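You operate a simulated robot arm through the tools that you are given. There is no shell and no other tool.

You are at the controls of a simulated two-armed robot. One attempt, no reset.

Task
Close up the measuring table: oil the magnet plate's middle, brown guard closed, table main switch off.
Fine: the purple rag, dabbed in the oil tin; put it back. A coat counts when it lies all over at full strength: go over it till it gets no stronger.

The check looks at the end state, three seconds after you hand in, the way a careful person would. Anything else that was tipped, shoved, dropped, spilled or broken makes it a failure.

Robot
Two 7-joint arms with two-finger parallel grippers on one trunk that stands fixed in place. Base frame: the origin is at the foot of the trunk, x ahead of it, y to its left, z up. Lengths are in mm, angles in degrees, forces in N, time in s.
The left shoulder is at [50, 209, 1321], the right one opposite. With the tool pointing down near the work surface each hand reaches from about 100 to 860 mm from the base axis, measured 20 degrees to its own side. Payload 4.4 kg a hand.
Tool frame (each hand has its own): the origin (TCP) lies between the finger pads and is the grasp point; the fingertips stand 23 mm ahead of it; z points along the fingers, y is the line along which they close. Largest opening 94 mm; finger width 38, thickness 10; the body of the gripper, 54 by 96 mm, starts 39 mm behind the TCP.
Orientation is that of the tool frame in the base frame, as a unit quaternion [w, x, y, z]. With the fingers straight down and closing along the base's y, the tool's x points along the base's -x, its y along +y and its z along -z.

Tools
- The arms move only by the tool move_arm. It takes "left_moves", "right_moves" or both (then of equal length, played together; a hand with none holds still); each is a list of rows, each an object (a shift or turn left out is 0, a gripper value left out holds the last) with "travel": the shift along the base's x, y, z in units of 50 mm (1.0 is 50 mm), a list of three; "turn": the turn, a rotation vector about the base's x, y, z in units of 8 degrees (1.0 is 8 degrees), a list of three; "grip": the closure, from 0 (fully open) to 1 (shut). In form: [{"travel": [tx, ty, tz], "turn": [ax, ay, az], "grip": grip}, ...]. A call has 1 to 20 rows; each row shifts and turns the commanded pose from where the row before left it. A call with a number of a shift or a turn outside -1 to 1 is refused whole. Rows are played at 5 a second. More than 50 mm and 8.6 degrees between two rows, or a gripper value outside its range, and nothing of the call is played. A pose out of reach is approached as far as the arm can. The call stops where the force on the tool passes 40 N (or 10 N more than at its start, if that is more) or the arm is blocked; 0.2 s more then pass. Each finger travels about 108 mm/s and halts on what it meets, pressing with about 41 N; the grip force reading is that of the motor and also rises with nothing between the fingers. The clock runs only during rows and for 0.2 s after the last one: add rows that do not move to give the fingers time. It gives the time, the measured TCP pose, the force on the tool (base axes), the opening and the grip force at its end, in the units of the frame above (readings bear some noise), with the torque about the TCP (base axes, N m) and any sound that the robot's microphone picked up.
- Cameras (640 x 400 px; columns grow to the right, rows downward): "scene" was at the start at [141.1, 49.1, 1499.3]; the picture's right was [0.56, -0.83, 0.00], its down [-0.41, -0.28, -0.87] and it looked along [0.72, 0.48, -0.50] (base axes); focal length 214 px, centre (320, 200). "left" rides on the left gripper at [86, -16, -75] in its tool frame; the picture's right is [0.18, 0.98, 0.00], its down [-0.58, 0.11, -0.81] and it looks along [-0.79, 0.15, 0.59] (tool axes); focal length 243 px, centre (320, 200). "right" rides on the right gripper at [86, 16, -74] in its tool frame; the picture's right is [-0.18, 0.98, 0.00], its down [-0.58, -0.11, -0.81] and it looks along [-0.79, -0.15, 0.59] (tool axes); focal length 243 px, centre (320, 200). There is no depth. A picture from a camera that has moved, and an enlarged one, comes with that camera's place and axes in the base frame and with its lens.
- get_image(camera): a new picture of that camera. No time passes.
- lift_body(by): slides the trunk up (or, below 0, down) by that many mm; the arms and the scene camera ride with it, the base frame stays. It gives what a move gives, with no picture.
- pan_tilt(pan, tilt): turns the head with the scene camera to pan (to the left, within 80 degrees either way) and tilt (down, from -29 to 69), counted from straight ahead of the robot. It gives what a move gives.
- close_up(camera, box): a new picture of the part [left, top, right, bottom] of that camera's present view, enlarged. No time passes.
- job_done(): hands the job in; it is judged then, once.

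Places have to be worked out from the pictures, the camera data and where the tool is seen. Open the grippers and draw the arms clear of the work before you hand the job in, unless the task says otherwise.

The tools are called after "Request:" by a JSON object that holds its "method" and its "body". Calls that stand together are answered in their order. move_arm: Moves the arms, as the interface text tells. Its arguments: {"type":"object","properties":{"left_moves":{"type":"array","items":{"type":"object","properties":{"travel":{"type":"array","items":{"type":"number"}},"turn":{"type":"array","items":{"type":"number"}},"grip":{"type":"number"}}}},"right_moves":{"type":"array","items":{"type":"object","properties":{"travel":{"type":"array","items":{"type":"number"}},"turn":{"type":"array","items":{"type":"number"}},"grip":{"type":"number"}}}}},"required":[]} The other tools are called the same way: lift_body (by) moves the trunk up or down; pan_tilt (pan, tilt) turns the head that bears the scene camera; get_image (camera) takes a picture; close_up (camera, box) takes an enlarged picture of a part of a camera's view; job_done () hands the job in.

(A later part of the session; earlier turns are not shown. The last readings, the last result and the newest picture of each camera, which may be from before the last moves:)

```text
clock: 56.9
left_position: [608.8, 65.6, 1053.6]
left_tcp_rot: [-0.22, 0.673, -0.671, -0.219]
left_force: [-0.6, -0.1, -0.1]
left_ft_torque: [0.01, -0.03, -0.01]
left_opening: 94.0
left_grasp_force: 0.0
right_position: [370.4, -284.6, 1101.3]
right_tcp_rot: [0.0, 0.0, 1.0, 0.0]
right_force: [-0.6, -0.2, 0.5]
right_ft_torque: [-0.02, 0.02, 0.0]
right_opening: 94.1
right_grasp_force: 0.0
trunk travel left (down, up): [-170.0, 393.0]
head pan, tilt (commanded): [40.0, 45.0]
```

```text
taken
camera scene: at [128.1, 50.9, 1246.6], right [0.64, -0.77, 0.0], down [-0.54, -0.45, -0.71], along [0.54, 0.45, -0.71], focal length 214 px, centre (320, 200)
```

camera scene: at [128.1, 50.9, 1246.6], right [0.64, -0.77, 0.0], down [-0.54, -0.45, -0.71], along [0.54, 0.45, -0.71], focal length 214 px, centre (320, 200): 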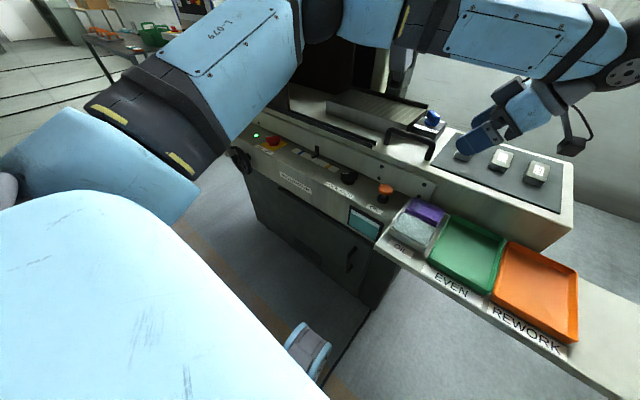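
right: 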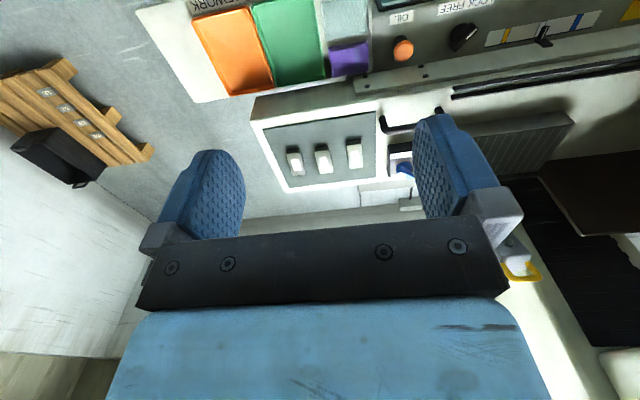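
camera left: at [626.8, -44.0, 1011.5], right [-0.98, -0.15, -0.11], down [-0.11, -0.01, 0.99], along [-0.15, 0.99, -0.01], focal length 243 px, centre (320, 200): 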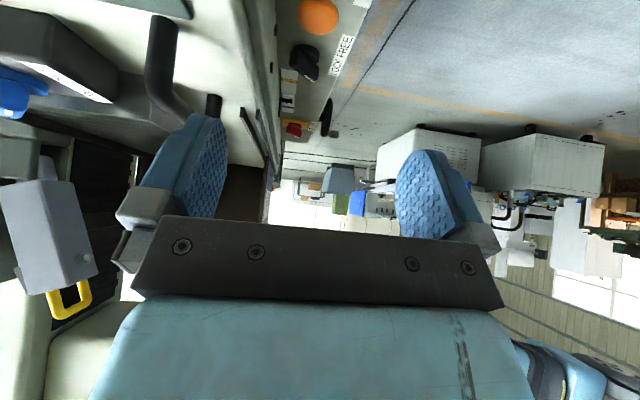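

Now I test the wiping pose: yaw −90° while moving to above the plate, then forward.

Request:
{"method": "move_arm", "body": {"left_moves": [{"travel": [0.2, 0.48, 0.05], "turn": [0, 0, -1]}, {"travel": [0.2, 0.48, 0.05], "turn": [0, 0, -1]}, {"travel": [0.2, 0.48, 0.05], "turn": [0, 0, -1]}, {"travel": [0.2, 0.48, 0.05], "turn": [0, 0, -1]}, {"travel": [0.2, 0.48, 0.05], "turn": [0, 0, -1]}, {"travel": [0.2, 0.48, 0.05], "turn": [0, 0, -1]}, {"travel": [0.2, 0.48, 0.05], "turn": [0, 0, -1]}, {"travel": [0.2, 0.48, 0.05], "turn": [0, 0, -1]}, {"travel": [0.2, 0.48, 0.05], "turn": [0, 0, -1]}, {"travel": [0.2, 0.48, 0.05], "turn": [0, 0, -1]}, {"travel": [0.2, 0.48, 0.05], "turn": [0, 0, -1]}, {"turn": [0, 0, -0.25]}, {"travel": [0.7, 0.37, -0.25]}, {"travel": [0.7, 0.37, -0.25]}, {"travel": [0.7, 0.37, -0.25]}, {"travel": [0.7, 0.37, -0.25]}]}}

Request:
{"method": "get_image", "body": {"camera": "scene"}}

Request:
{"method": "get_image", "body": {"camera": "left"}}

```text
clock: 60.3
left_position: [858.4, 403.0, 1029.9]
left_tcp_rot: [0.31, -0.001, 0.951, -0.001]
left_force: [0.7, -0.7, 0.2]
left_ft_torque: [0.0, -0.02, -0.03]
left_opening: 94.0
left_grasp_force: 0.0
right_position: [369.8, -283.7, 1101.4]
right_tcp_rot: [0.0, 0.0, 1.0, 0.0]
right_force: [-0.5, 0.9, -0.2]
right_ft_torque: [-0.04, 0.02, 0.0]
right_opening: 94.1
right_grasp_force: 0.1
trunk travel left (down, up): [-170.0, 393.0]
head pan, tilt (commanded): [40.0, 45.0]
```

```text
taken
camera scene: at [128.8, 50.7, 1246.4], right [0.64, -0.77, 0.0], down [-0.54, -0.45, -0.71], along [0.54, 0.45, -0.71], focal length 214 px, centre (320, 200)
```

scene: 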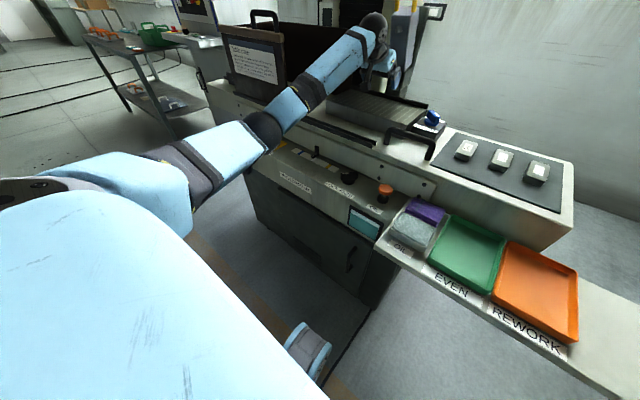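

```text
taken
camera left: at [746.8, 386.7, 1039.2], right [-0.15, 0.98, -0.11], down [-0.01, 0.11, 0.99], along [0.99, 0.15, -0.01], focal length 243 px, centre (320, 200)
```

left: 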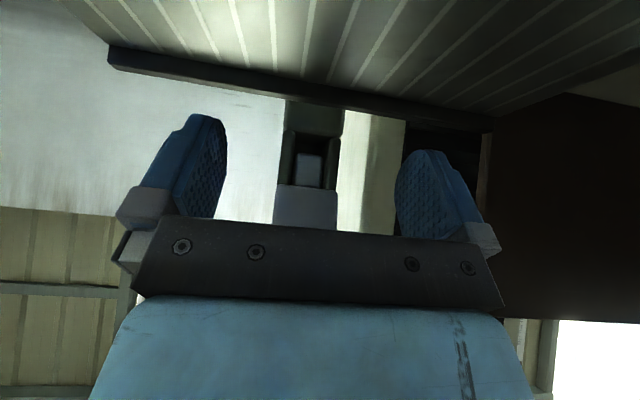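

Reached (858, 403, 1030) with the elbow down. I test 30 mm farther and somewhat lower.

Request:
{"method": "move_arm", "body": {"left_moves": [{"travel": [0.3, 0.1, -0.2]}, {"travel": [0.3, 0, -0.1]}, {}]}}

Request:
{"method": "get_image", "body": {"camera": "left"}}

```text
clock: 61.1
left_position: [889.0, 408.0, 1016.5]
left_tcp_rot: [0.31, -0.001, 0.951, -0.002]
left_force: [0.6, 0.3, -1.0]
left_ft_torque: [0.05, -0.01, -0.01]
left_opening: 94.3
left_grasp_force: 0.1
right_position: [369.5, -284.3, 1101.6]
right_tcp_rot: [0.0, 0.0, 1.0, 0.0]
right_force: [0.8, -0.1, 0.1]
right_ft_torque: [0.0, 0.03, 0.02]
right_opening: 93.9
right_grasp_force: 0.0
trunk travel left (down, up): [-170.0, 393.0]
head pan, tilt (commanded): [40.0, 45.0]
```

```text
taken
camera left: at [777.1, 392.2, 1025.2], right [-0.15, 0.98, -0.11], down [-0.01, 0.11, 0.99], along [0.99, 0.15, -0.01], focal length 243 px, centre (320, 200)
```

left: 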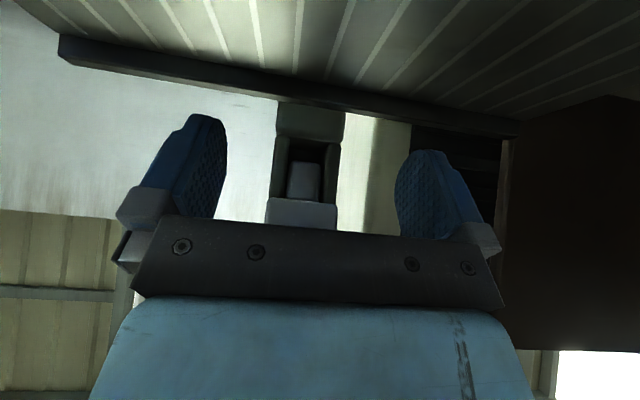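

Reach is ample. I test whether a smaller lean (20°) still reaches here, which would give a better grip on the rag.

Request:
{"method": "move_arm", "body": {"left_moves": [{"turn": [0, 1, 0]}, {"turn": [0, 1, 0]}, {}]}}

Request:
{"method": "get_image", "body": {"camera": "left"}}

```text
clock: 61.9
left_position: [889.2, 408.6, 1015.4]
left_tcp_rot: [0.174, 0.0, 0.985, -0.002]
left_force: [0.3, 0.1, -0.1]
left_ft_torque: [0.01, -0.01, -0.02]
left_opening: 93.7
left_grasp_force: 0.1
right_position: [371.2, -284.1, 1102.2]
right_tcp_rot: [0.0, -0.001, 1.0, 0.0]
right_force: [0.0, -0.3, -0.7]
right_ft_torque: [-0.01, 0.0, 0.0]
right_opening: 93.9
right_grasp_force: 0.0
trunk travel left (down, up): [-170.0, 393.0]
head pan, tilt (commanded): [40.0, 45.0]
```

```text
taken
camera left: at [783.7, 392.5, 1056.2], right [-0.17, 0.98, -0.07], down [0.27, 0.11, 0.96], along [0.95, 0.15, -0.28], focal length 243 px, centre (320, 200)
```

left: 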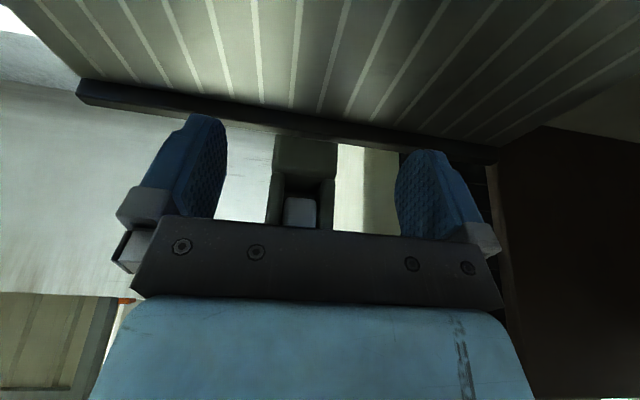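

20° lean is fine too; I'll use about 12° – clear of the lever yet with a good hold. I return to above the rag with yaw +90° and set the lean to 12°.

Request:
{"method": "move_arm", "body": {"left_moves": [{"travel": [-0.85, -0.3, 0.25], "turn": [0, 1, 0]}, {"travel": [-0.85, -0.4, 0.3]}, {"travel": [-0.85, -0.4, 0.3]}, {"travel": [-0.82, -0.4, 0.2]}, {"travel": [-0.2, -0.48, 0], "turn": [0, 0, 1]}, {"travel": [-0.2, -0.48, 0], "turn": [0, 0, 1]}, {"travel": [-0.2, -0.48, 0], "turn": [0, 0, 1]}, {"travel": [-0.2, -0.48, 0], "turn": [0, 0, 1]}, {"travel": [-0.2, -0.48, 0], "turn": [0, 0, 1]}, {"travel": [-0.2, -0.48, 0], "turn": [0, 0, 1]}, {"travel": [-0.2, -0.48, 0], "turn": [0, 0, 1]}, {"travel": [-0.2, -0.48, 0], "turn": [0, 0, 1]}, {"travel": [-0.2, -0.48, 0], "turn": [0, 0, 1]}, {"travel": [-0.2, -0.48, 0], "turn": [0, 0, 1]}, {"travel": [-0.1, -0.48, 0], "turn": [0, 0, 1]}, {"turn": [0, 0, 0.25], "grip": 0.234}]}}

Request:
{"method": "get_image", "body": {"camera": "left"}}

Request:
{"method": "get_image", "body": {"camera": "scene"}}

```text
clock: 65.3
left_position: [615.3, 70.6, 1067.7]
left_tcp_rot: [-0.076, 0.705, -0.701, -0.073]
left_force: [-0.8, 0.3, -0.6]
left_ft_torque: [0.01, -0.02, -0.01]
left_opening: 71.7
left_grasp_force: 0.0
right_position: [370.6, -284.2, 1102.0]
right_tcp_rot: [-0.002, 0.0, 1.0, 0.0]
right_force: [0.1, -0.1, -0.1]
right_ft_torque: [0.01, 0.01, -0.03]
right_opening: 94.2
right_grasp_force: 0.0
trunk travel left (down, up): [-170.0, 393.0]
head pan, tilt (commanded): [40.0, 45.0]
```

```text
taken
camera left: at [632.8, -30.6, 1122.5], right [-0.98, -0.18, -0.04], down [-0.11, 0.4, 0.91], along [-0.15, 0.9, -0.41], focal length 243 px, centre (320, 200)
```

left: 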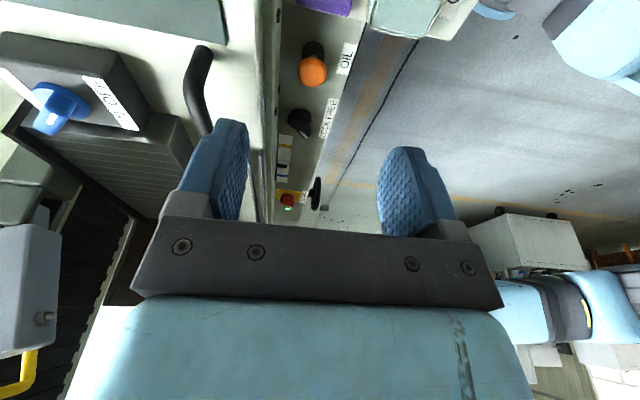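

```text
taken
camera scene: at [128.3, 51.2, 1246.5], right [0.64, -0.77, 0.0], down [-0.54, -0.45, -0.71], along [0.54, 0.45, -0.71], focal length 214 px, centre (320, 200)
```

scene: 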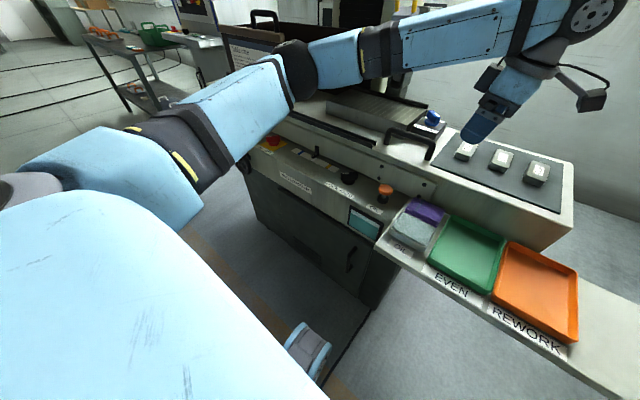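

The hand is above the rag at 12° lean with the fingers at 72 mm. I descend to z≈900 aligned with the rag centre (x 612.4, y 66) and look.

Request:
{"method": "move_arm", "body": {"left_moves": [{"travel": [-0.06, -0.09, -0.8]}, {"travel": [0, 0, -0.9]}, {"travel": [0, 0, -0.9]}, {"travel": [0, 0, -0.75]}, {}]}}

Request:
{"method": "get_image", "body": {"camera": "left"}}

Request:
{"method": "get_image", "body": {"camera": "scene"}}

```text
clock: 66.5
left_position: [612.9, 64.4, 902.0]
left_tcp_rot: [-0.076, 0.705, -0.701, -0.073]
left_force: [-0.6, -0.5, 0.4]
left_ft_torque: [0.03, 0.01, -0.02]
left_opening: 71.9
left_grasp_force: 0.0
right_position: [369.9, -283.6, 1103.4]
right_tcp_rot: [0.0, -0.001, 1.0, 0.0]
right_force: [0.3, 0.0, -0.7]
right_ft_torque: [0.0, 0.0, -0.01]
right_opening: 93.9
right_grasp_force: 0.0
trunk travel left (down, up): [-170.0, 393.0]
head pan, tilt (commanded): [40.0, 45.0]
```

```text
taken
camera left: at [629.9, -35.7, 955.7], right [-0.98, -0.18, -0.04], down [-0.11, 0.4, 0.91], along [-0.15, 0.9, -0.41], focal length 243 px, centre (320, 200)
```

left: 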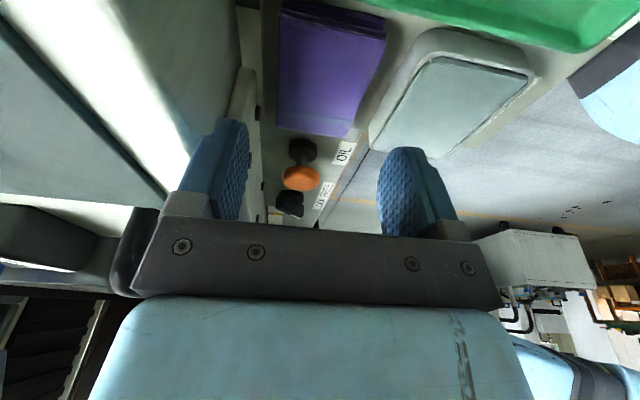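

```text
taken
camera scene: at [128.1, 50.8, 1246.6], right [0.64, -0.77, 0.0], down [-0.54, -0.45, -0.71], along [0.54, 0.45, -0.71], focal length 214 px, centre (320, 200)
```

scene: 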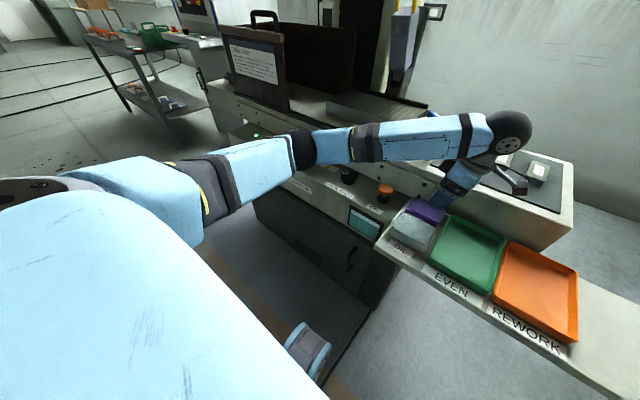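

I zoom on the fingers and rag to verify alignment before the final descent.

Request:
{"method": "close_up", "body": {"camera": "left", "box": [200, 0, 440, 150]}}

Request:
{"method": "close_up", "body": {"camera": "scene", "box": [380, 140, 540, 260]}}

```text
2.67 times, centred on (320, 75) of left
camera zoom: at [629.9, -35.7, 955.7], right [-0.98, -0.18, -0.04], down [-0.11, 0.4, 0.91], along [-0.15, 0.9, -0.41], focal length 647 px, centre (320, 533)
```

zoom: 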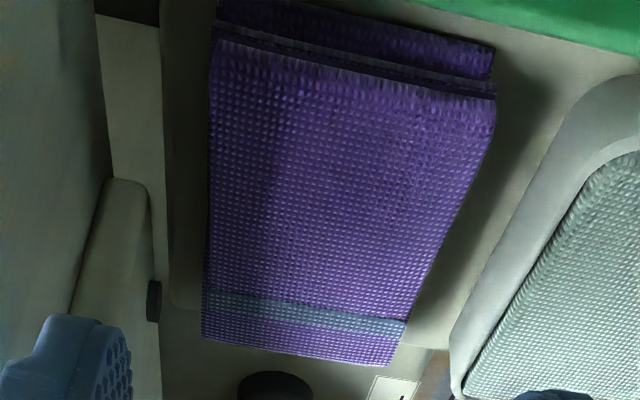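

```text
3.33 times, centred on (460, 200) of scene
camera zoom: at [128.1, 50.8, 1246.6], right [0.64, -0.77, 0.0], down [-0.54, -0.45, -0.71], along [0.54, 0.45, -0.71], focal length 715 px, centre (-147, 200)
```

zoom: 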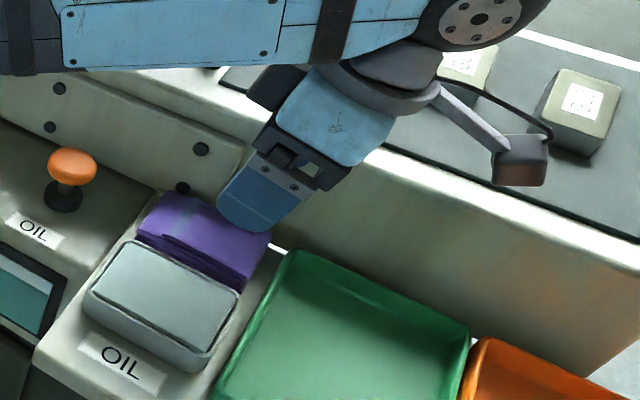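

Alignment agrees (rag x 582–643; finger inner faces ≈577 and 649). I descend to TCP z≈832.

Request:
{"method": "move_arm", "body": {"left_moves": [{"travel": [0, 0.03, -0.6]}, {"travel": [0, 0, -0.5]}, {"travel": [0, 0, -0.28]}, {}]}}

Request:
{"method": "get_image", "body": {"camera": "left"}}

Request:
{"method": "close_up", "body": {"camera": "scene", "box": [380, 140, 540, 260]}}

```text
clock: 67.5
left_position: [612.2, 65.5, 831.3]
left_tcp_rot: [-0.076, 0.704, -0.703, -0.073]
left_force: [1.0, 0.3, 0.5]
left_ft_torque: [-0.02, -0.01, -0.01]
left_opening: 72.1
left_grasp_force: 0.0
right_position: [369.5, -284.9, 1102.5]
right_tcp_rot: [0.0, 0.0, 1.0, -0.001]
right_force: [0.9, -0.6, 0.5]
right_ft_torque: [-0.01, 0.03, -0.02]
right_opening: 94.1
right_grasp_force: 0.1
trunk travel left (down, up): [-170.0, 393.0]
head pan, tilt (commanded): [40.0, 45.0]
```

```text
taken
camera left: at [629.8, -34.0, 885.7], right [-0.98, -0.18, -0.04], down [-0.11, 0.4, 0.91], along [-0.15, 0.9, -0.41], focal length 243 px, centre (320, 200)
```

left: 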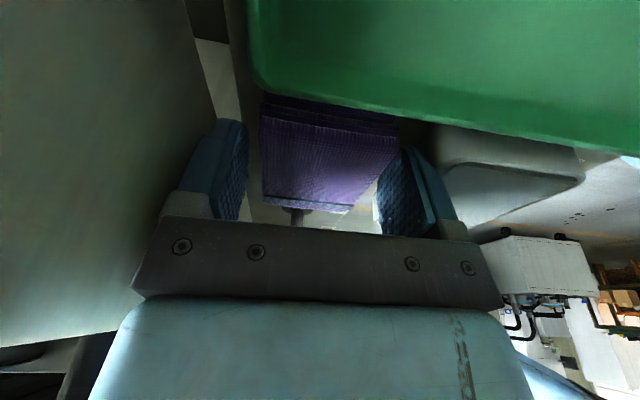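

```text
3.33 times, centred on (460, 200) of scene
camera zoom: at [128.2, 50.8, 1246.5], right [0.64, -0.77, 0.0], down [-0.54, -0.45, -0.71], along [0.54, 0.45, -0.71], focal length 715 px, centre (-147, 200)
```

zoom: 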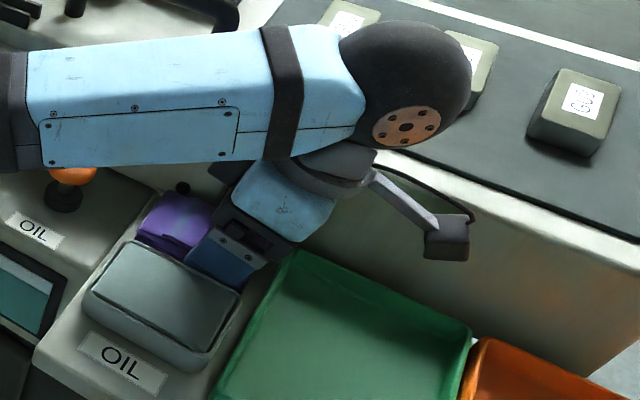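

The rag sits between the fingers. I zoom to check depth, then close.

Request:
{"method": "close_up", "body": {"camera": "left", "box": [180, 80, 460, 255]}}

```text
2.29 times, centred on (320, 168) of left
camera zoom: at [629.8, -34.0, 885.7], right [-0.98, -0.18, -0.04], down [-0.11, 0.4, 0.91], along [-0.15, 0.9, -0.41], focal length 555 px, centre (320, 274)
```

zoom: 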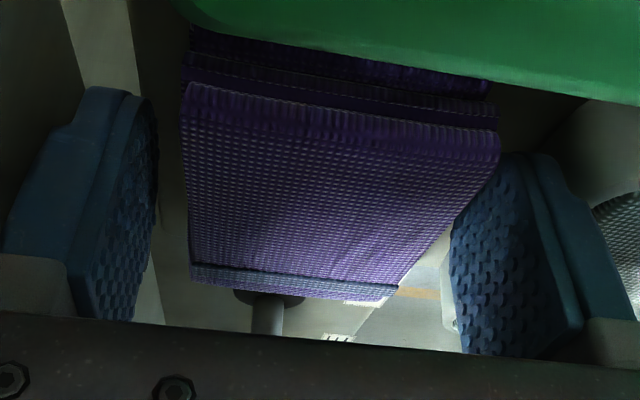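

Tips are level with the rag's sides. I close the fingers and give them time.

Request:
{"method": "move_arm", "body": {"left_moves": [{"grip": 1.0}, {"grip": 1.0}, {"grip": 1.0}, {"grip": 1.0}]}}

Request:
{"method": "close_up", "body": {"camera": "left", "box": [180, 80, 460, 255]}}

```text
clock: 68.5
left_position: [612.8, 66.2, 831.4]
left_tcp_rot: [-0.075, 0.704, -0.702, -0.074]
left_force: [0.3, -0.3, 0.6]
left_ft_torque: [-0.04, 0.02, 0.03]
left_opening: 59.0
left_grasp_force: 40.9
right_position: [370.6, -284.1, 1102.0]
right_tcp_rot: [0.0, -0.001, 1.0, 0.0]
right_force: [0.3, 0.1, 0.5]
right_ft_torque: [-0.03, -0.01, 0.04]
right_opening: 93.9
right_grasp_force: 0.1
trunk travel left (down, up): [-170.0, 393.0]
head pan, tilt (commanded): [40.0, 45.0]
```

```text
2.29 times, centred on (320, 168) of left
camera zoom: at [629.9, -33.9, 885.8], right [-0.98, -0.18, -0.04], down [-0.11, 0.4, 0.91], along [-0.15, 0.9, -0.41], focal length 555 px, centre (320, 274)
```

zoom: 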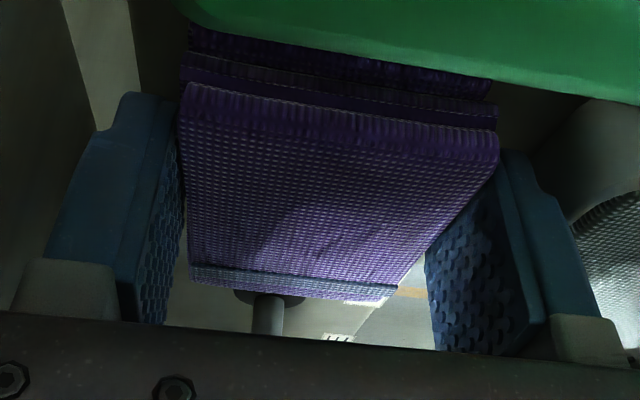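

Holding at 59 mm with 41 N. I lift straight up and check the rag hangs level.

Request:
{"method": "move_arm", "body": {"left_moves": [{"travel": [0, 0, 0.2]}, {"travel": [0, 0, 0.6]}, {"travel": [0, 0, 0.8]}, {}]}}

Request:
{"method": "get_image", "body": {"camera": "left"}}

Request:
{"method": "close_up", "body": {"camera": "scene", "box": [380, 120, 540, 240]}}

```text
clock: 69.5
left_position: [613.0, 67.3, 912.0]
left_tcp_rot: [-0.075, 0.704, -0.702, -0.074]
left_force: [-0.6, 0.2, -0.6]
left_ft_torque: [-0.01, -0.02, 0.0]
left_opening: 58.7
left_grasp_force: 41.6
right_position: [370.8, -282.9, 1101.4]
right_tcp_rot: [0.0, 0.0, 1.0, -0.001]
right_force: [0.3, 0.4, 0.0]
right_ft_torque: [0.01, 0.01, -0.02]
right_opening: 94.3
right_grasp_force: 0.0
trunk travel left (down, up): [-170.0, 393.0]
head pan, tilt (commanded): [40.0, 45.0]
```

```text
taken
camera left: at [630.6, -33.3, 966.0], right [-0.98, -0.18, -0.04], down [-0.11, 0.4, 0.91], along [-0.15, 0.9, -0.41], focal length 243 px, centre (320, 200)
```

left: 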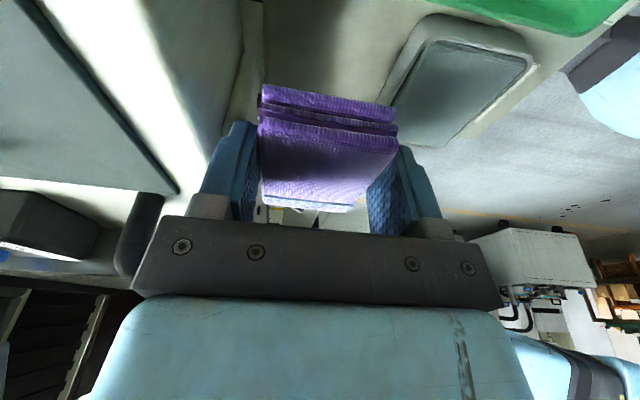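

```text
3.33 times, centred on (460, 180) of scene
camera zoom: at [128.7, 51.0, 1246.4], right [0.64, -0.77, 0.0], down [-0.54, -0.45, -0.71], along [0.54, 0.45, -0.71], focal length 715 px, centre (-147, 267)
```

zoom: 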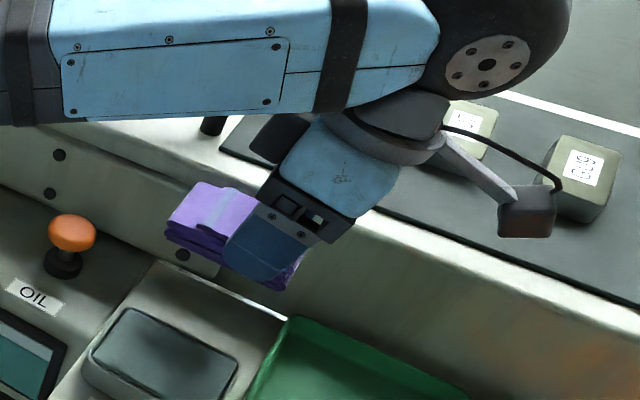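

The rag hangs level. The oil pad is about x 489–552, y 44–132, z≈818; I move over it so the rag centre (19 mm ahead of the TCP in y) is above the pad, and come down close.

Request:
{"method": "move_arm", "body": {"left_moves": [{"travel": [-0.9, 0.02, 0]}, {"travel": [-0.94, 0.02, 0]}, {"travel": [0, 0, -0.6]}, {"travel": [0, 0, -0.4]}, {}]}}

Request:
{"method": "get_image", "body": {"camera": "left"}}

Request:
{"method": "close_up", "body": {"camera": "scene", "box": [340, 150, 480, 270]}}

```text
clock: 70.7
left_position: [520.0, 69.7, 862.4]
left_tcp_rot: [-0.076, 0.704, -0.702, -0.073]
left_force: [-0.1, 0.1, -0.8]
left_ft_torque: [-0.01, 0.0, -0.04]
left_opening: 59.2
left_grasp_force: 40.8
right_position: [370.7, -284.7, 1101.7]
right_tcp_rot: [0.001, 0.0, 1.0, 0.0]
right_force: [0.2, 0.6, 0.1]
right_ft_torque: [0.01, 0.02, 0.01]
right_opening: 93.9
right_grasp_force: 0.1
trunk travel left (down, up): [-170.0, 393.0]
head pan, tilt (commanded): [40.0, 45.0]
```

```text
taken
camera left: at [537.0, -30.7, 915.9], right [-0.98, -0.18, -0.04], down [-0.11, 0.4, 0.91], along [-0.15, 0.9, -0.41], focal length 243 px, centre (320, 200)
```

left: 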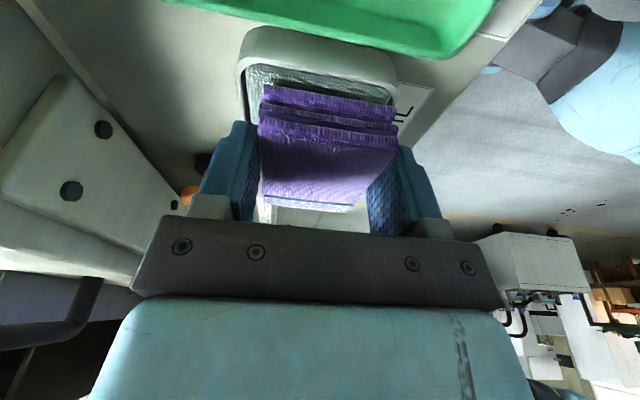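

```text
3.33 times, centred on (410, 210) of scene
camera zoom: at [128.3, 50.9, 1246.5], right [0.64, -0.77, 0.0], down [-0.54, -0.45, -0.71], along [0.54, 0.45, -0.71], focal length 715 px, centre (20, 167)
```

zoom: 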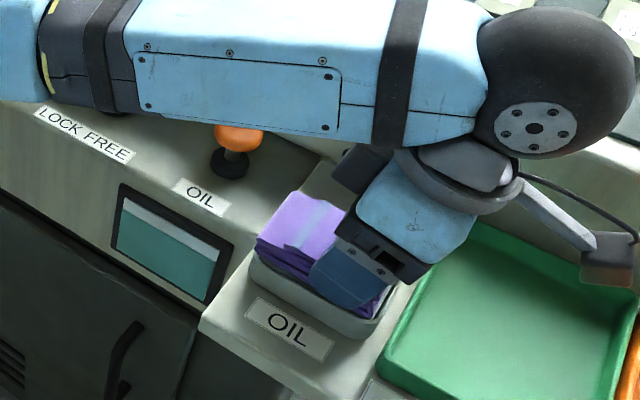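

The rag is over the pad (pad centre ≈ x 523, y 90). I shift +3 mm in x and lower in small steps, watching the force.

Request:
{"method": "move_arm", "body": {"left_moves": [{"travel": [0.06, 0.02, -0.1]}, {"travel": [0, 0, -0.1]}, {"travel": [0, 0, -0.06]}, {}]}}

```text
clock: 71.3
left_position: [522.7, 69.0, 856.7]
left_tcp_rot: [-0.079, 0.703, -0.703, -0.068]
left_force: [-6.9, 3.1, 21.2]
left_ft_torque: [0.27, 0.47, -0.13]
left_opening: 59.2
left_grasp_force: 41.0
right_position: [369.2, -285.4, 1102.3]
right_tcp_rot: [0.0, 0.0, 1.0, 0.0]
right_force: [0.3, 0.2, 0.2]
right_ft_torque: [-0.02, 0.02, -0.01]
right_opening: 93.8
right_grasp_force: 0.0
trunk travel left (down, up): [-170.0, 393.0]
head pan, tilt (commanded): [40.0, 45.0]
stopped in row 3 (left hand): the force on the tool passed its limit at 44 N (the readings are from after the stop); the commanded pose is now the measured one
```

Contact came at TCP z≈857 (force 21 N up, offset toward −x), earlier than I reckoned. I look at where it touches.

Request:
{"method": "get_image", "body": {"camera": "left"}}

Request:
{"method": "close_up", "body": {"camera": "left", "box": [200, 10, 440, 160]}}

Request:
{"method": "close_up", "body": {"camera": "scene", "box": [380, 190, 450, 250]}}

```text
taken
camera left: at [540.0, -30.5, 913.0], right [-0.98, -0.18, -0.05], down [-0.12, 0.4, 0.91], along [-0.14, 0.9, -0.42], focal length 243 px, centre (320, 200)
```

left: 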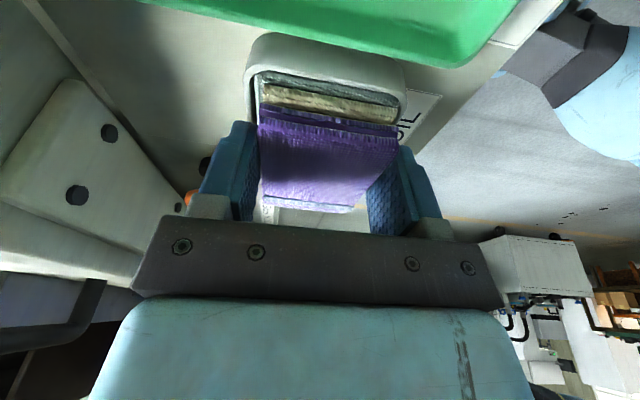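

```text
2.67 times, centred on (320, 85) of left
camera zoom: at [540.0, -30.5, 913.0], right [-0.98, -0.18, -0.05], down [-0.12, 0.4, 0.91], along [-0.14, 0.9, -0.42], focal length 647 px, centre (320, 507)
```

zoom: 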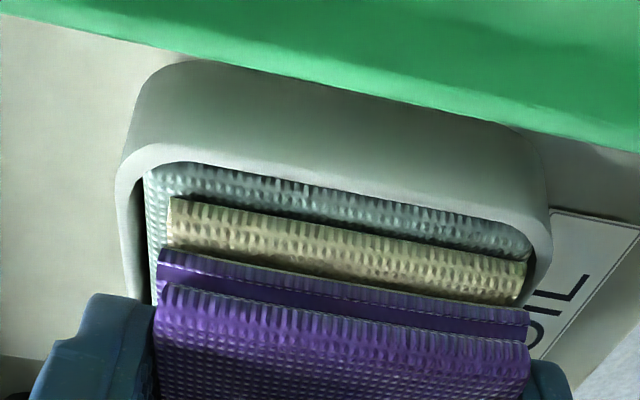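

```text
6.67 times, centred on (415, 220) of scene
camera zoom: at [126.5, 50.7, 1246.9], right [0.64, -0.77, 0.0], down [-0.54, -0.45, -0.71], along [0.54, 0.45, -0.71], focal length 1430 px, centre (-313, 67)
```

zoom: 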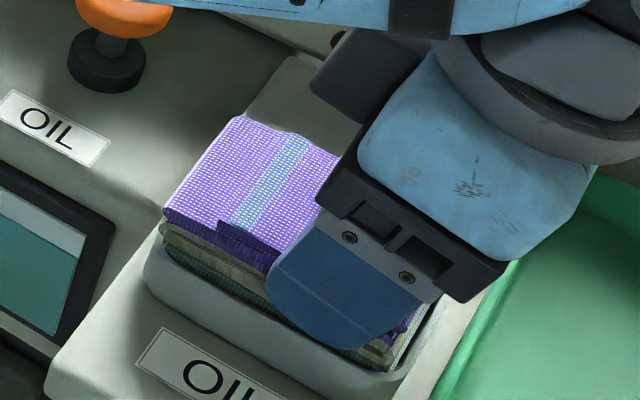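

The rag's bottom layer has turned oily yellow – it's loaded. I lift it off the tin and check it.

Request:
{"method": "move_arm", "body": {"left_moves": [{"travel": [0, 0, 0.3]}, {"travel": [0, 0, 0.8]}, {"travel": [0.2, 0, 0.9]}, {"travel": [0.2, 0, 0.9]}, {}]}}

Request:
{"method": "get_image", "body": {"camera": "left"}}

Request:
{"method": "close_up", "body": {"camera": "left", "box": [200, 60, 440, 210]}}

Request:
{"method": "close_up", "body": {"camera": "scene", "box": [340, 110, 500, 260]}}

```text
clock: 72.5
left_position: [542.0, 69.3, 999.8]
left_tcp_rot: [-0.077, 0.704, -0.702, -0.071]
left_force: [0.7, -0.1, -1.2]
left_ft_torque: [-0.01, 0.03, -0.03]
left_opening: 59.0
left_grasp_force: 41.1
right_position: [369.2, -284.4, 1102.8]
right_tcp_rot: [0.0, 0.0, 1.0, 0.0]
right_force: [0.0, 0.8, -0.7]
right_ft_torque: [0.01, -0.01, 0.01]
right_opening: 94.5
right_grasp_force: 0.0
trunk travel left (down, up): [-170.0, 393.0]
head pan, tilt (commanded): [40.0, 45.0]
```

```text
taken
camera left: at [559.6, -30.6, 1054.7], right [-0.98, -0.18, -0.05], down [-0.12, 0.4, 0.91], along [-0.15, 0.9, -0.42], focal length 243 px, centre (320, 200)
```

left: 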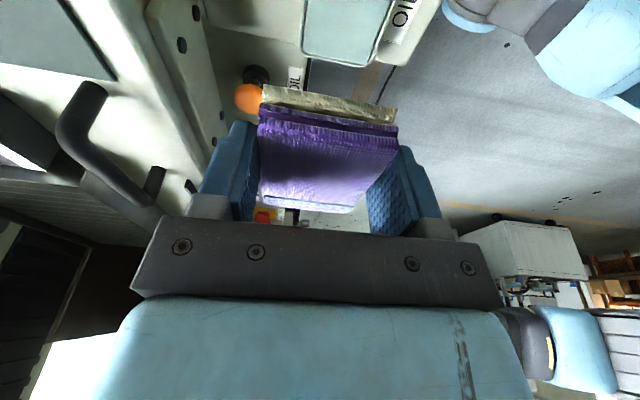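

```text
2.67 times, centred on (320, 135) of left
camera zoom: at [559.6, -30.6, 1054.7], right [-0.98, -0.18, -0.05], down [-0.12, 0.4, 0.91], along [-0.15, 0.9, -0.42], focal length 647 px, centre (320, 373)
```

zoom: 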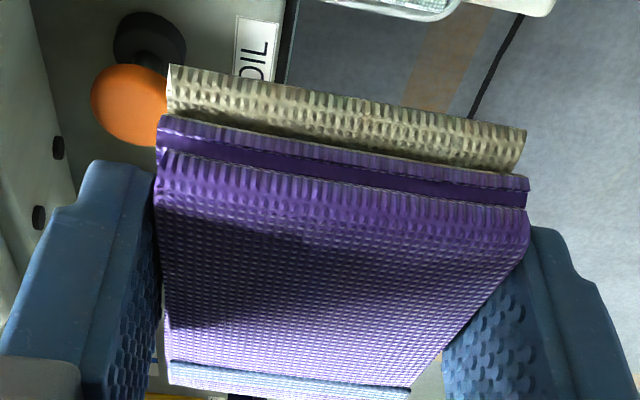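

```text
2.67 times, centred on (420, 185) of scene
camera zoom: at [128.7, 51.1, 1246.4], right [0.64, -0.77, 0.0], down [-0.54, -0.45, -0.71], along [0.54, 0.45, -0.71], focal length 572 px, centre (53, 240)
```

zoom: 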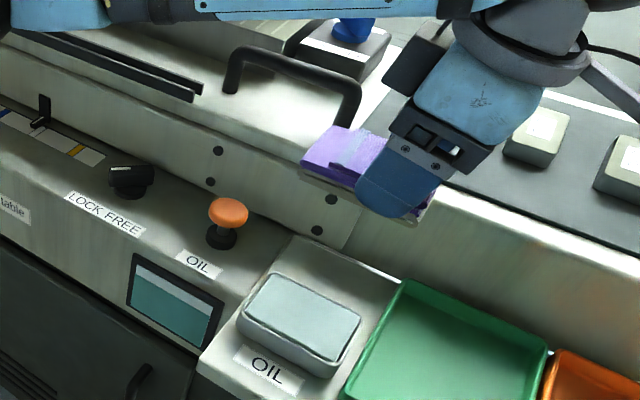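

The rag is loaded over its whole bottom. Refined plate estimate: x 776–926, y 257–562, top z≈957. I carry the rag to above the plate front-middle with yaw −90°.

Request:
{"method": "move_arm", "body": {"left_moves": [{"travel": [0.1, 0.2, 0.9]}, {"travel": [0.3, 0.45, 0.05], "turn": [0, 0, -1]}, {"travel": [0.3, 0.45, 0.03], "turn": [0, 0, -1]}, {"travel": [0.3, 0.45, 0.03], "turn": [0, 0, -1]}, {"travel": [0.3, 0.45, 0.03], "turn": [0, 0, -1]}, {"travel": [0.3, 0.45, 0.03], "turn": [0, 0, -1]}, {"travel": [0.3, 0.45, 0], "turn": [0, 0, -1]}, {"travel": [0.3, 0.45, 0], "turn": [0, 0, -1]}, {"travel": [0.3, 0.45, 0], "turn": [0, 0, -1]}, {"travel": [0.3, 0.45, 0], "turn": [0, 0, -1]}, {"travel": [0.3, 0.45, 0], "turn": [0, 0, -1]}, {"travel": [0.3, 0.45, 0], "turn": [0, 0, -1]}, {"travel": [0.3, 0.45, 0], "turn": [0, 0, -0.25]}, {"travel": [0.6, 0.5, -0.1]}, {"travel": [0.6, 0.5, -0.1]}]}}

Request:
{"method": "get_image", "body": {"camera": "left"}}

Request:
{"method": "get_image", "body": {"camera": "scene"}}

```text
clock: 75.8
left_position: [789.1, 399.4, 1043.3]
left_tcp_rot: [0.104, -0.001, 0.995, -0.006]
left_force: [-0.3, -0.2, -1.2]
left_ft_torque: [-0.01, 0.02, -0.03]
left_opening: 58.9
left_grasp_force: 41.1
right_position: [371.0, -283.9, 1101.4]
right_tcp_rot: [0.0, -0.001, 1.0, 0.0]
right_force: [-0.2, 0.3, -1.0]
right_ft_torque: [-0.03, -0.03, -0.02]
right_opening: 94.0
right_grasp_force: 0.0
trunk travel left (down, up): [-170.0, 393.0]
head pan, tilt (commanded): [40.0, 45.0]
```

```text
taken
camera left: at [690.0, 383.9, 1097.8], right [-0.18, 0.98, -0.05], down [0.4, 0.12, 0.91], along [0.9, 0.15, -0.42], focal length 243 px, centre (320, 200)
```

left: 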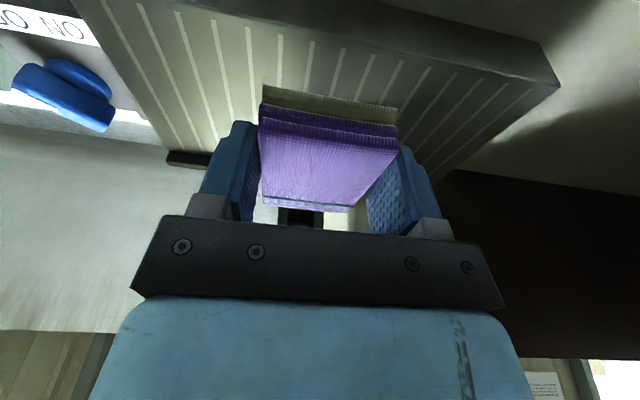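

```text
taken
camera scene: at [128.5, 50.9, 1246.5], right [0.64, -0.77, 0.0], down [-0.54, -0.45, -0.71], along [0.54, 0.45, -0.71], focal length 214 px, centre (320, 200)
```

scene: 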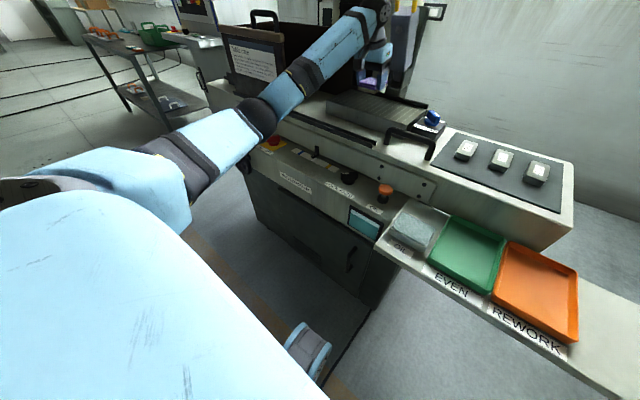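

At (789, 399, 1043), leaning 12°, with a slight 0.7° roll I correct. I go to (798, 409.7) and down to z≈998.

Request:
{"method": "move_arm", "body": {"left_moves": [{"travel": [0.1, 0.2, -0.3], "turn": [0.087, 0, 0]}, {"travel": [0.08, 0, -0.35]}, {"travel": [0, 0, -0.25]}, {}]}}

Request:
{"method": "get_image", "body": {"camera": "left"}}

Request:
{"method": "close_up", "body": {"camera": "scene", "box": [320, 40, 460, 140]}}

```text
clock: 76.8
left_position: [797.9, 408.6, 996.3]
left_tcp_rot: [0.104, 0.0, 0.995, 0.0]
left_force: [-0.5, -0.5, 0.3]
left_ft_torque: [0.02, 0.01, 0.03]
left_opening: 59.1
left_grasp_force: 40.5
right_position: [370.3, -283.7, 1102.1]
right_tcp_rot: [0.0, -0.001, 1.0, 0.0]
right_force: [0.2, 0.9, -0.5]
right_ft_torque: [0.01, -0.03, -0.02]
right_opening: 93.7
right_grasp_force: 0.1
trunk travel left (down, up): [-170.0, 393.0]
head pan, tilt (commanded): [40.0, 45.0]
```

```text
taken
camera left: at [699.1, 393.0, 1052.0], right [-0.18, 0.98, -0.04], down [0.4, 0.11, 0.91], along [0.9, 0.15, -0.41], focal length 243 px, centre (320, 200)
```

left: 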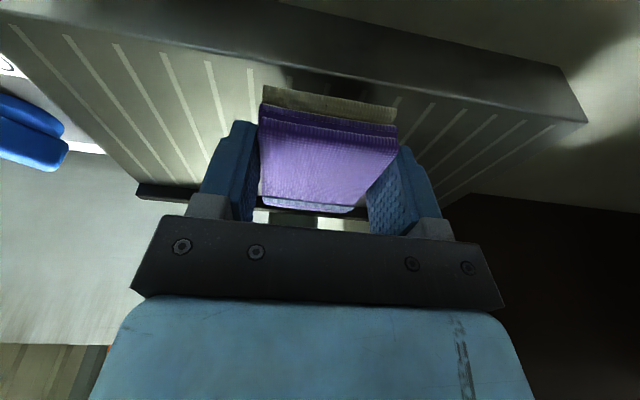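

```text
4.00 times, centred on (390, 90) of scene
camera zoom: at [128.2, 50.7, 1246.6], right [0.64, -0.77, 0.0], down [-0.54, -0.45, -0.71], along [0.54, 0.45, -0.71], focal length 858 px, centre (40, 640)
```

zoom: 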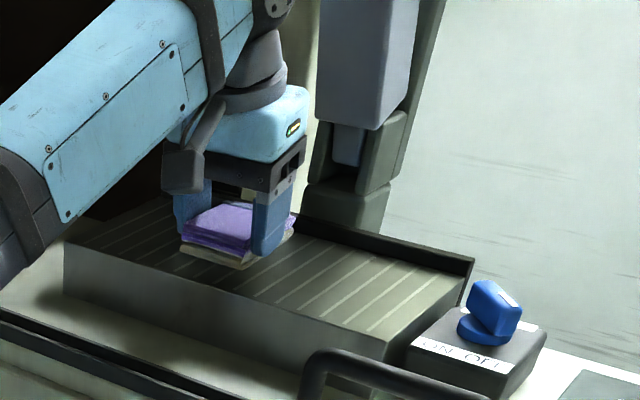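

Rag bottom is about 10 mm above the plate. I lower in 2–3 mm steps and watch for contact.

Request:
{"method": "move_arm", "body": {"left_moves": [{"travel": [0, 0, -0.06]}, {"travel": [0, 0, -0.05]}, {}]}}

Request:
{"method": "move_arm", "body": {"left_moves": [{"travel": [0, 0, -0.04]}, {}]}}

```text
clock: 77.5
left_position: [798.6, 410.6, 993.3]
left_tcp_rot: [0.105, -0.001, 0.994, 0.001]
left_force: [-0.7, 0.3, -0.7]
left_ft_torque: [-0.02, -0.02, -0.02]
left_opening: 58.9
left_grasp_force: 41.0
right_position: [370.8, -283.2, 1102.1]
right_tcp_rot: [0.0, 0.0, 1.0, 0.0]
right_force: [-0.3, -1.0, 0.5]
right_ft_torque: [-0.02, -0.03, 0.01]
right_opening: 93.9
right_grasp_force: 0.2
trunk travel left (down, up): [-170.0, 393.0]
head pan, tilt (commanded): [40.0, 45.0]
```

```text
clock: 78.2
left_position: [797.9, 408.9, 990.9]
left_tcp_rot: [0.104, -0.001, 0.995, 0.001]
left_force: [0.5, -0.5, -0.3]
left_ft_torque: [-0.01, -0.01, -0.05]
left_opening: 59.0
left_grasp_force: 40.7
right_position: [371.1, -285.2, 1101.6]
right_tcp_rot: [0.001, -0.001, 1.0, 0.0]
right_force: [-1.0, 0.1, -0.1]
right_ft_torque: [0.02, 0.01, 0.02]
right_opening: 94.1
right_grasp_force: 0.1
trunk travel left (down, up): [-170.0, 393.0]
head pan, tilt (commanded): [40.0, 45.0]
```

No contact yet at z≈991. I continue downward.

Request:
{"method": "move_arm", "body": {"left_moves": [{"travel": [0, 0, -0.04]}, {}]}}

Request:
{"method": "move_arm", "body": {"left_moves": [{"travel": [0, 0, -0.04]}, {}]}}

Request:
{"method": "move_arm", "body": {"left_moves": [{"travel": [0, 0, -0.03]}, {}]}}

```text
clock: 78.8
left_position: [797.6, 409.3, 988.6]
left_tcp_rot: [0.104, 0.0, 0.995, 0.001]
left_force: [0.7, 0.4, -0.1]
left_ft_torque: [0.0, -0.02, 0.02]
left_opening: 59.0
left_grasp_force: 41.4
right_position: [371.9, -285.2, 1102.0]
right_tcp_rot: [0.0, -0.001, 1.0, -0.001]
right_force: [0.2, -0.4, 0.2]
right_ft_torque: [0.0, -0.02, 0.0]
right_opening: 94.3
right_grasp_force: 0.0
trunk travel left (down, up): [-170.0, 393.0]
head pan, tilt (commanded): [40.0, 45.0]
```

```text
clock: 79.3
left_position: [798.6, 410.3, 985.9]
left_tcp_rot: [0.105, -0.001, 0.994, 0.001]
left_force: [0.2, 0.3, -1.6]
left_ft_torque: [0.03, 0.02, -0.01]
left_opening: 59.0
left_grasp_force: 40.6
right_position: [370.5, -284.1, 1102.1]
right_tcp_rot: [0.0, 0.001, 1.0, 0.0]
right_force: [-0.5, 0.1, 0.2]
right_ft_torque: [-0.03, 0.02, 0.02]
right_opening: 94.0
right_grasp_force: 0.0
trunk travel left (down, up): [-170.0, 393.0]
head pan, tilt (commanded): [40.0, 45.0]
```

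```text
clock: 80.0
left_position: [796.6, 409.1, 985.2]
left_tcp_rot: [0.104, -0.002, 0.995, 0.001]
left_force: [-0.4, 0.4, -0.2]
left_ft_torque: [0.0, 0.03, 0.01]
left_opening: 59.0
left_grasp_force: 41.0
right_position: [369.3, -284.4, 1102.9]
right_tcp_rot: [0.0, -0.001, 1.0, -0.001]
right_force: [1.2, -0.1, -0.4]
right_ft_torque: [-0.01, 0.04, -0.05]
right_opening: 94.1
right_grasp_force: 0.1
trunk travel left (down, up): [-170.0, 393.0]
head pan, tilt (commanded): [40.0, 45.0]
```

Still free at z≈985. I look closely before going on.

Request:
{"method": "close_up", "body": {"camera": "left", "box": [200, 30, 440, 180]}}

Request:
{"method": "close_up", "body": {"camera": "scene", "box": [350, 70, 420, 120]}}

Request:
{"method": "move_arm", "body": {"left_moves": [{"travel": [0, 0, -0.04]}, {}]}}

```text
2.67 times, centred on (320, 105) of left
camera zoom: at [699.1, 393.3, 1039.8], right [-0.18, 0.98, -0.04], down [0.4, 0.11, 0.91], along [0.9, 0.15, -0.41], focal length 647 px, centre (320, 453)
```

zoom: 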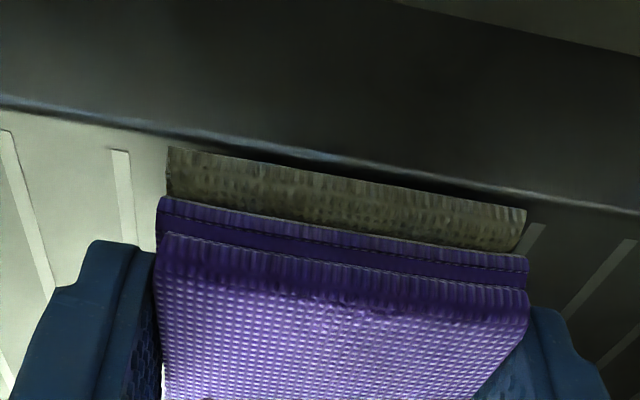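

```text
8.00 times, centred on (385, 95) of scene
camera zoom: at [128.3, 50.9, 1246.5], right [0.64, -0.77, 0.0], down [-0.54, -0.45, -0.71], along [0.54, 0.45, -0.71], focal length 1716 px, centre (-200, 1040)
```

zoom: 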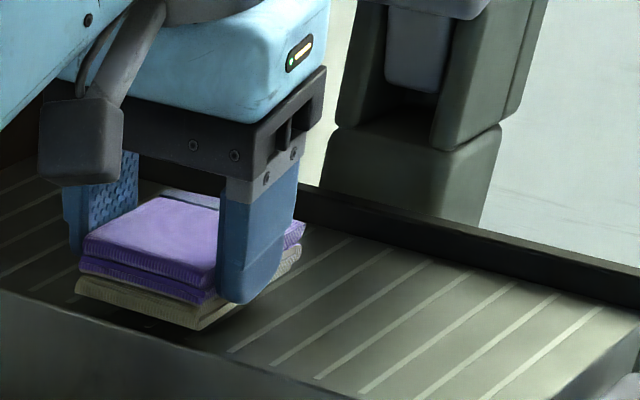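

```text
clock: 80.5
left_position: [798.5, 410.4, 983.0]
left_tcp_rot: [0.104, -0.002, 0.995, 0.001]
left_force: [-0.6, -1.1, -0.6]
left_ft_torque: [0.04, 0.01, -0.02]
left_opening: 59.0
left_grasp_force: 40.6
right_position: [369.3, -283.6, 1102.2]
right_tcp_rot: [0.0, 0.0, 1.0, -0.001]
right_force: [-0.8, 0.0, 0.2]
right_ft_torque: [0.02, 0.0, 0.01]
right_opening: 93.8
right_grasp_force: 0.1
trunk travel left (down, up): [-170.0, 393.0]
head pan, tilt (commanded): [40.0, 45.0]
```

Still a small gap visible under the rag. I keep lowering by 2 mm steps.

Request:
{"method": "move_arm", "body": {"left_moves": [{"travel": [0, 0, -0.04]}, {}]}}

Request:
{"method": "move_arm", "body": {"left_moves": [{"travel": [0, 0, -0.04]}, {}]}}

Request:
{"method": "move_arm", "body": {"left_moves": [{"travel": [0, 0, -0.04]}, {}]}}

```text
clock: 81.2
left_position: [797.1, 410.3, 981.8]
left_tcp_rot: [0.104, -0.001, 0.995, 0.0]
left_force: [-0.8, -0.4, 0.0]
left_ft_torque: [0.03, 0.03, -0.02]
left_opening: 59.0
left_grasp_force: 41.2
right_position: [369.8, -283.1, 1101.7]
right_tcp_rot: [0.0, 0.0, 1.0, 0.0]
right_force: [-0.1, 0.0, 0.1]
right_ft_torque: [-0.04, -0.02, -0.03]
right_opening: 93.6
right_grasp_force: 0.0
trunk travel left (down, up): [-170.0, 393.0]
head pan, tilt (commanded): [40.0, 45.0]
```

```text
clock: 81.8
left_position: [797.6, 410.1, 979.4]
left_tcp_rot: [0.106, -0.001, 0.994, 0.0]
left_force: [0.0, 0.0, -1.0]
left_ft_torque: [0.0, -0.01, -0.01]
left_opening: 59.0
left_grasp_force: 40.7
right_position: [370.4, -283.7, 1102.0]
right_tcp_rot: [0.001, 0.0, 1.0, 0.0]
right_force: [0.4, 0.9, 0.2]
right_ft_torque: [-0.01, 0.03, 0.0]
right_opening: 93.8
right_grasp_force: 0.0
trunk travel left (down, up): [-170.0, 393.0]
head pan, tilt (commanded): [40.0, 45.0]
```

```text
clock: 82.3
left_position: [798.6, 410.1, 976.9]
left_tcp_rot: [0.105, -0.002, 0.995, 0.002]
left_force: [-0.3, 0.1, 0.0]
left_ft_torque: [-0.03, -0.04, -0.01]
left_opening: 58.8
left_grasp_force: 41.2
right_position: [370.1, -284.5, 1100.6]
right_tcp_rot: [-0.001, 0.0, 1.0, 0.0]
right_force: [-0.1, 0.3, -0.1]
right_ft_torque: [0.0, 0.0, -0.01]
right_opening: 93.8
right_grasp_force: 0.1
trunk travel left (down, up): [-170.0, 393.0]
head pan, tilt (commanded): [40.0, 45.0]
```

Free at z≈977. More steps.

Request:
{"method": "move_arm", "body": {"left_moves": [{"travel": [0, 0, -0.04]}, {}]}}

Request:
{"method": "move_arm", "body": {"left_moves": [{"travel": [0, 0, -0.04]}, {}]}}

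Request:
{"method": "close_up", "body": {"camera": "scene", "box": [350, 70, 420, 120]}}

Request:
{"method": "close_up", "body": {"camera": "left", "box": [200, 30, 440, 180]}}

```text
clock: 83.0
left_position: [798.1, 408.2, 973.9]
left_tcp_rot: [0.104, -0.001, 0.995, 0.002]
left_force: [-0.2, 0.0, 0.6]
left_ft_torque: [-0.02, 0.04, 0.03]
left_opening: 59.2
left_grasp_force: 41.5
right_position: [370.8, -284.4, 1101.6]
right_tcp_rot: [-0.001, 0.0, 1.0, 0.0]
right_force: [0.2, -0.3, 0.6]
right_ft_torque: [0.0, 0.01, -0.01]
right_opening: 94.0
right_grasp_force: 0.0
trunk travel left (down, up): [-170.0, 393.0]
head pan, tilt (commanded): [40.0, 45.0]
```

```text
clock: 83.5
left_position: [797.2, 408.6, 975.9]
left_tcp_rot: [0.106, -0.001, 0.994, 0.001]
left_force: [2.6, 1.1, 9.3]
left_ft_torque: [-0.24, 0.0, 0.1]
left_opening: 58.8
left_grasp_force: 41.6
right_position: [369.9, -285.6, 1101.9]
right_tcp_rot: [0.001, 0.0, 1.0, -0.001]
right_force: [0.0, 0.3, -0.8]
right_ft_torque: [0.0, 0.01, 0.02]
right_opening: 93.8
right_grasp_force: 0.0
trunk travel left (down, up): [-170.0, 393.0]
head pan, tilt (commanded): [40.0, 45.0]
```

```text
8.00 times, centred on (385, 95) of scene
camera zoom: at [127.5, 50.5, 1246.8], right [0.64, -0.77, 0.0], down [-0.54, -0.45, -0.71], along [0.54, 0.45, -0.71], focal length 1716 px, centre (-200, 1040)
```

zoom: 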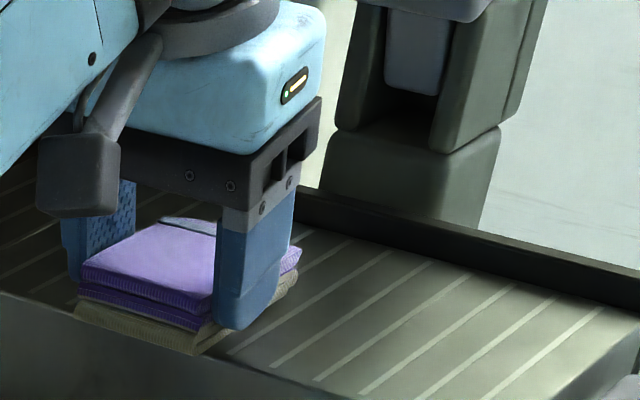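

```text
2.67 times, centred on (320, 105) of left
camera zoom: at [698.6, 392.6, 1029.9], right [-0.18, 0.98, -0.04], down [0.4, 0.11, 0.91], along [0.9, 0.15, -0.41], focal length 647 px, centre (320, 453)
```

zoom: 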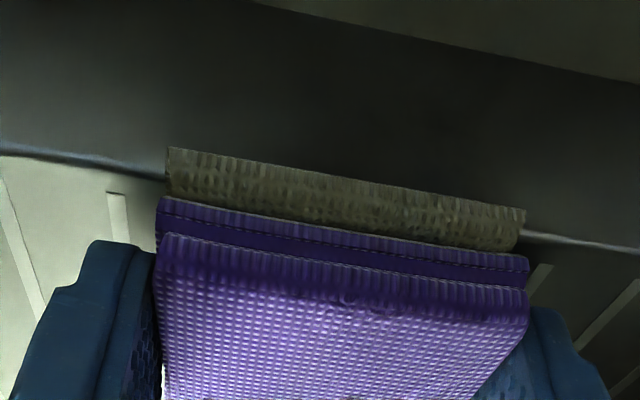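

Contact at TCP z≈975 (9 N, mostly on the −y edge). I press slightly more and read the torque to see whether the rag settles flat.

Request:
{"method": "move_arm", "body": {"left_moves": [{"travel": [0, 0, -0.03]}, {}, {}]}}

```text
clock: 84.3
left_position: [796.3, 409.3, 975.9]
left_tcp_rot: [0.106, -0.001, 0.994, 0.002]
left_force: [5.0, 2.2, 18.8]
left_ft_torque: [-0.23, 0.04, 0.02]
left_opening: 59.1
left_grasp_force: 40.6
right_position: [367.7, -285.0, 1102.8]
right_tcp_rot: [0.001, 0.0, 1.0, 0.001]
right_force: [-0.1, 0.6, 0.7]
right_ft_torque: [0.01, -0.01, 0.02]
right_opening: 93.9
right_grasp_force: 0.1
trunk travel left (down, up): [-170.0, 393.0]
head pan, tilt (commanded): [40.0, 45.0]
```

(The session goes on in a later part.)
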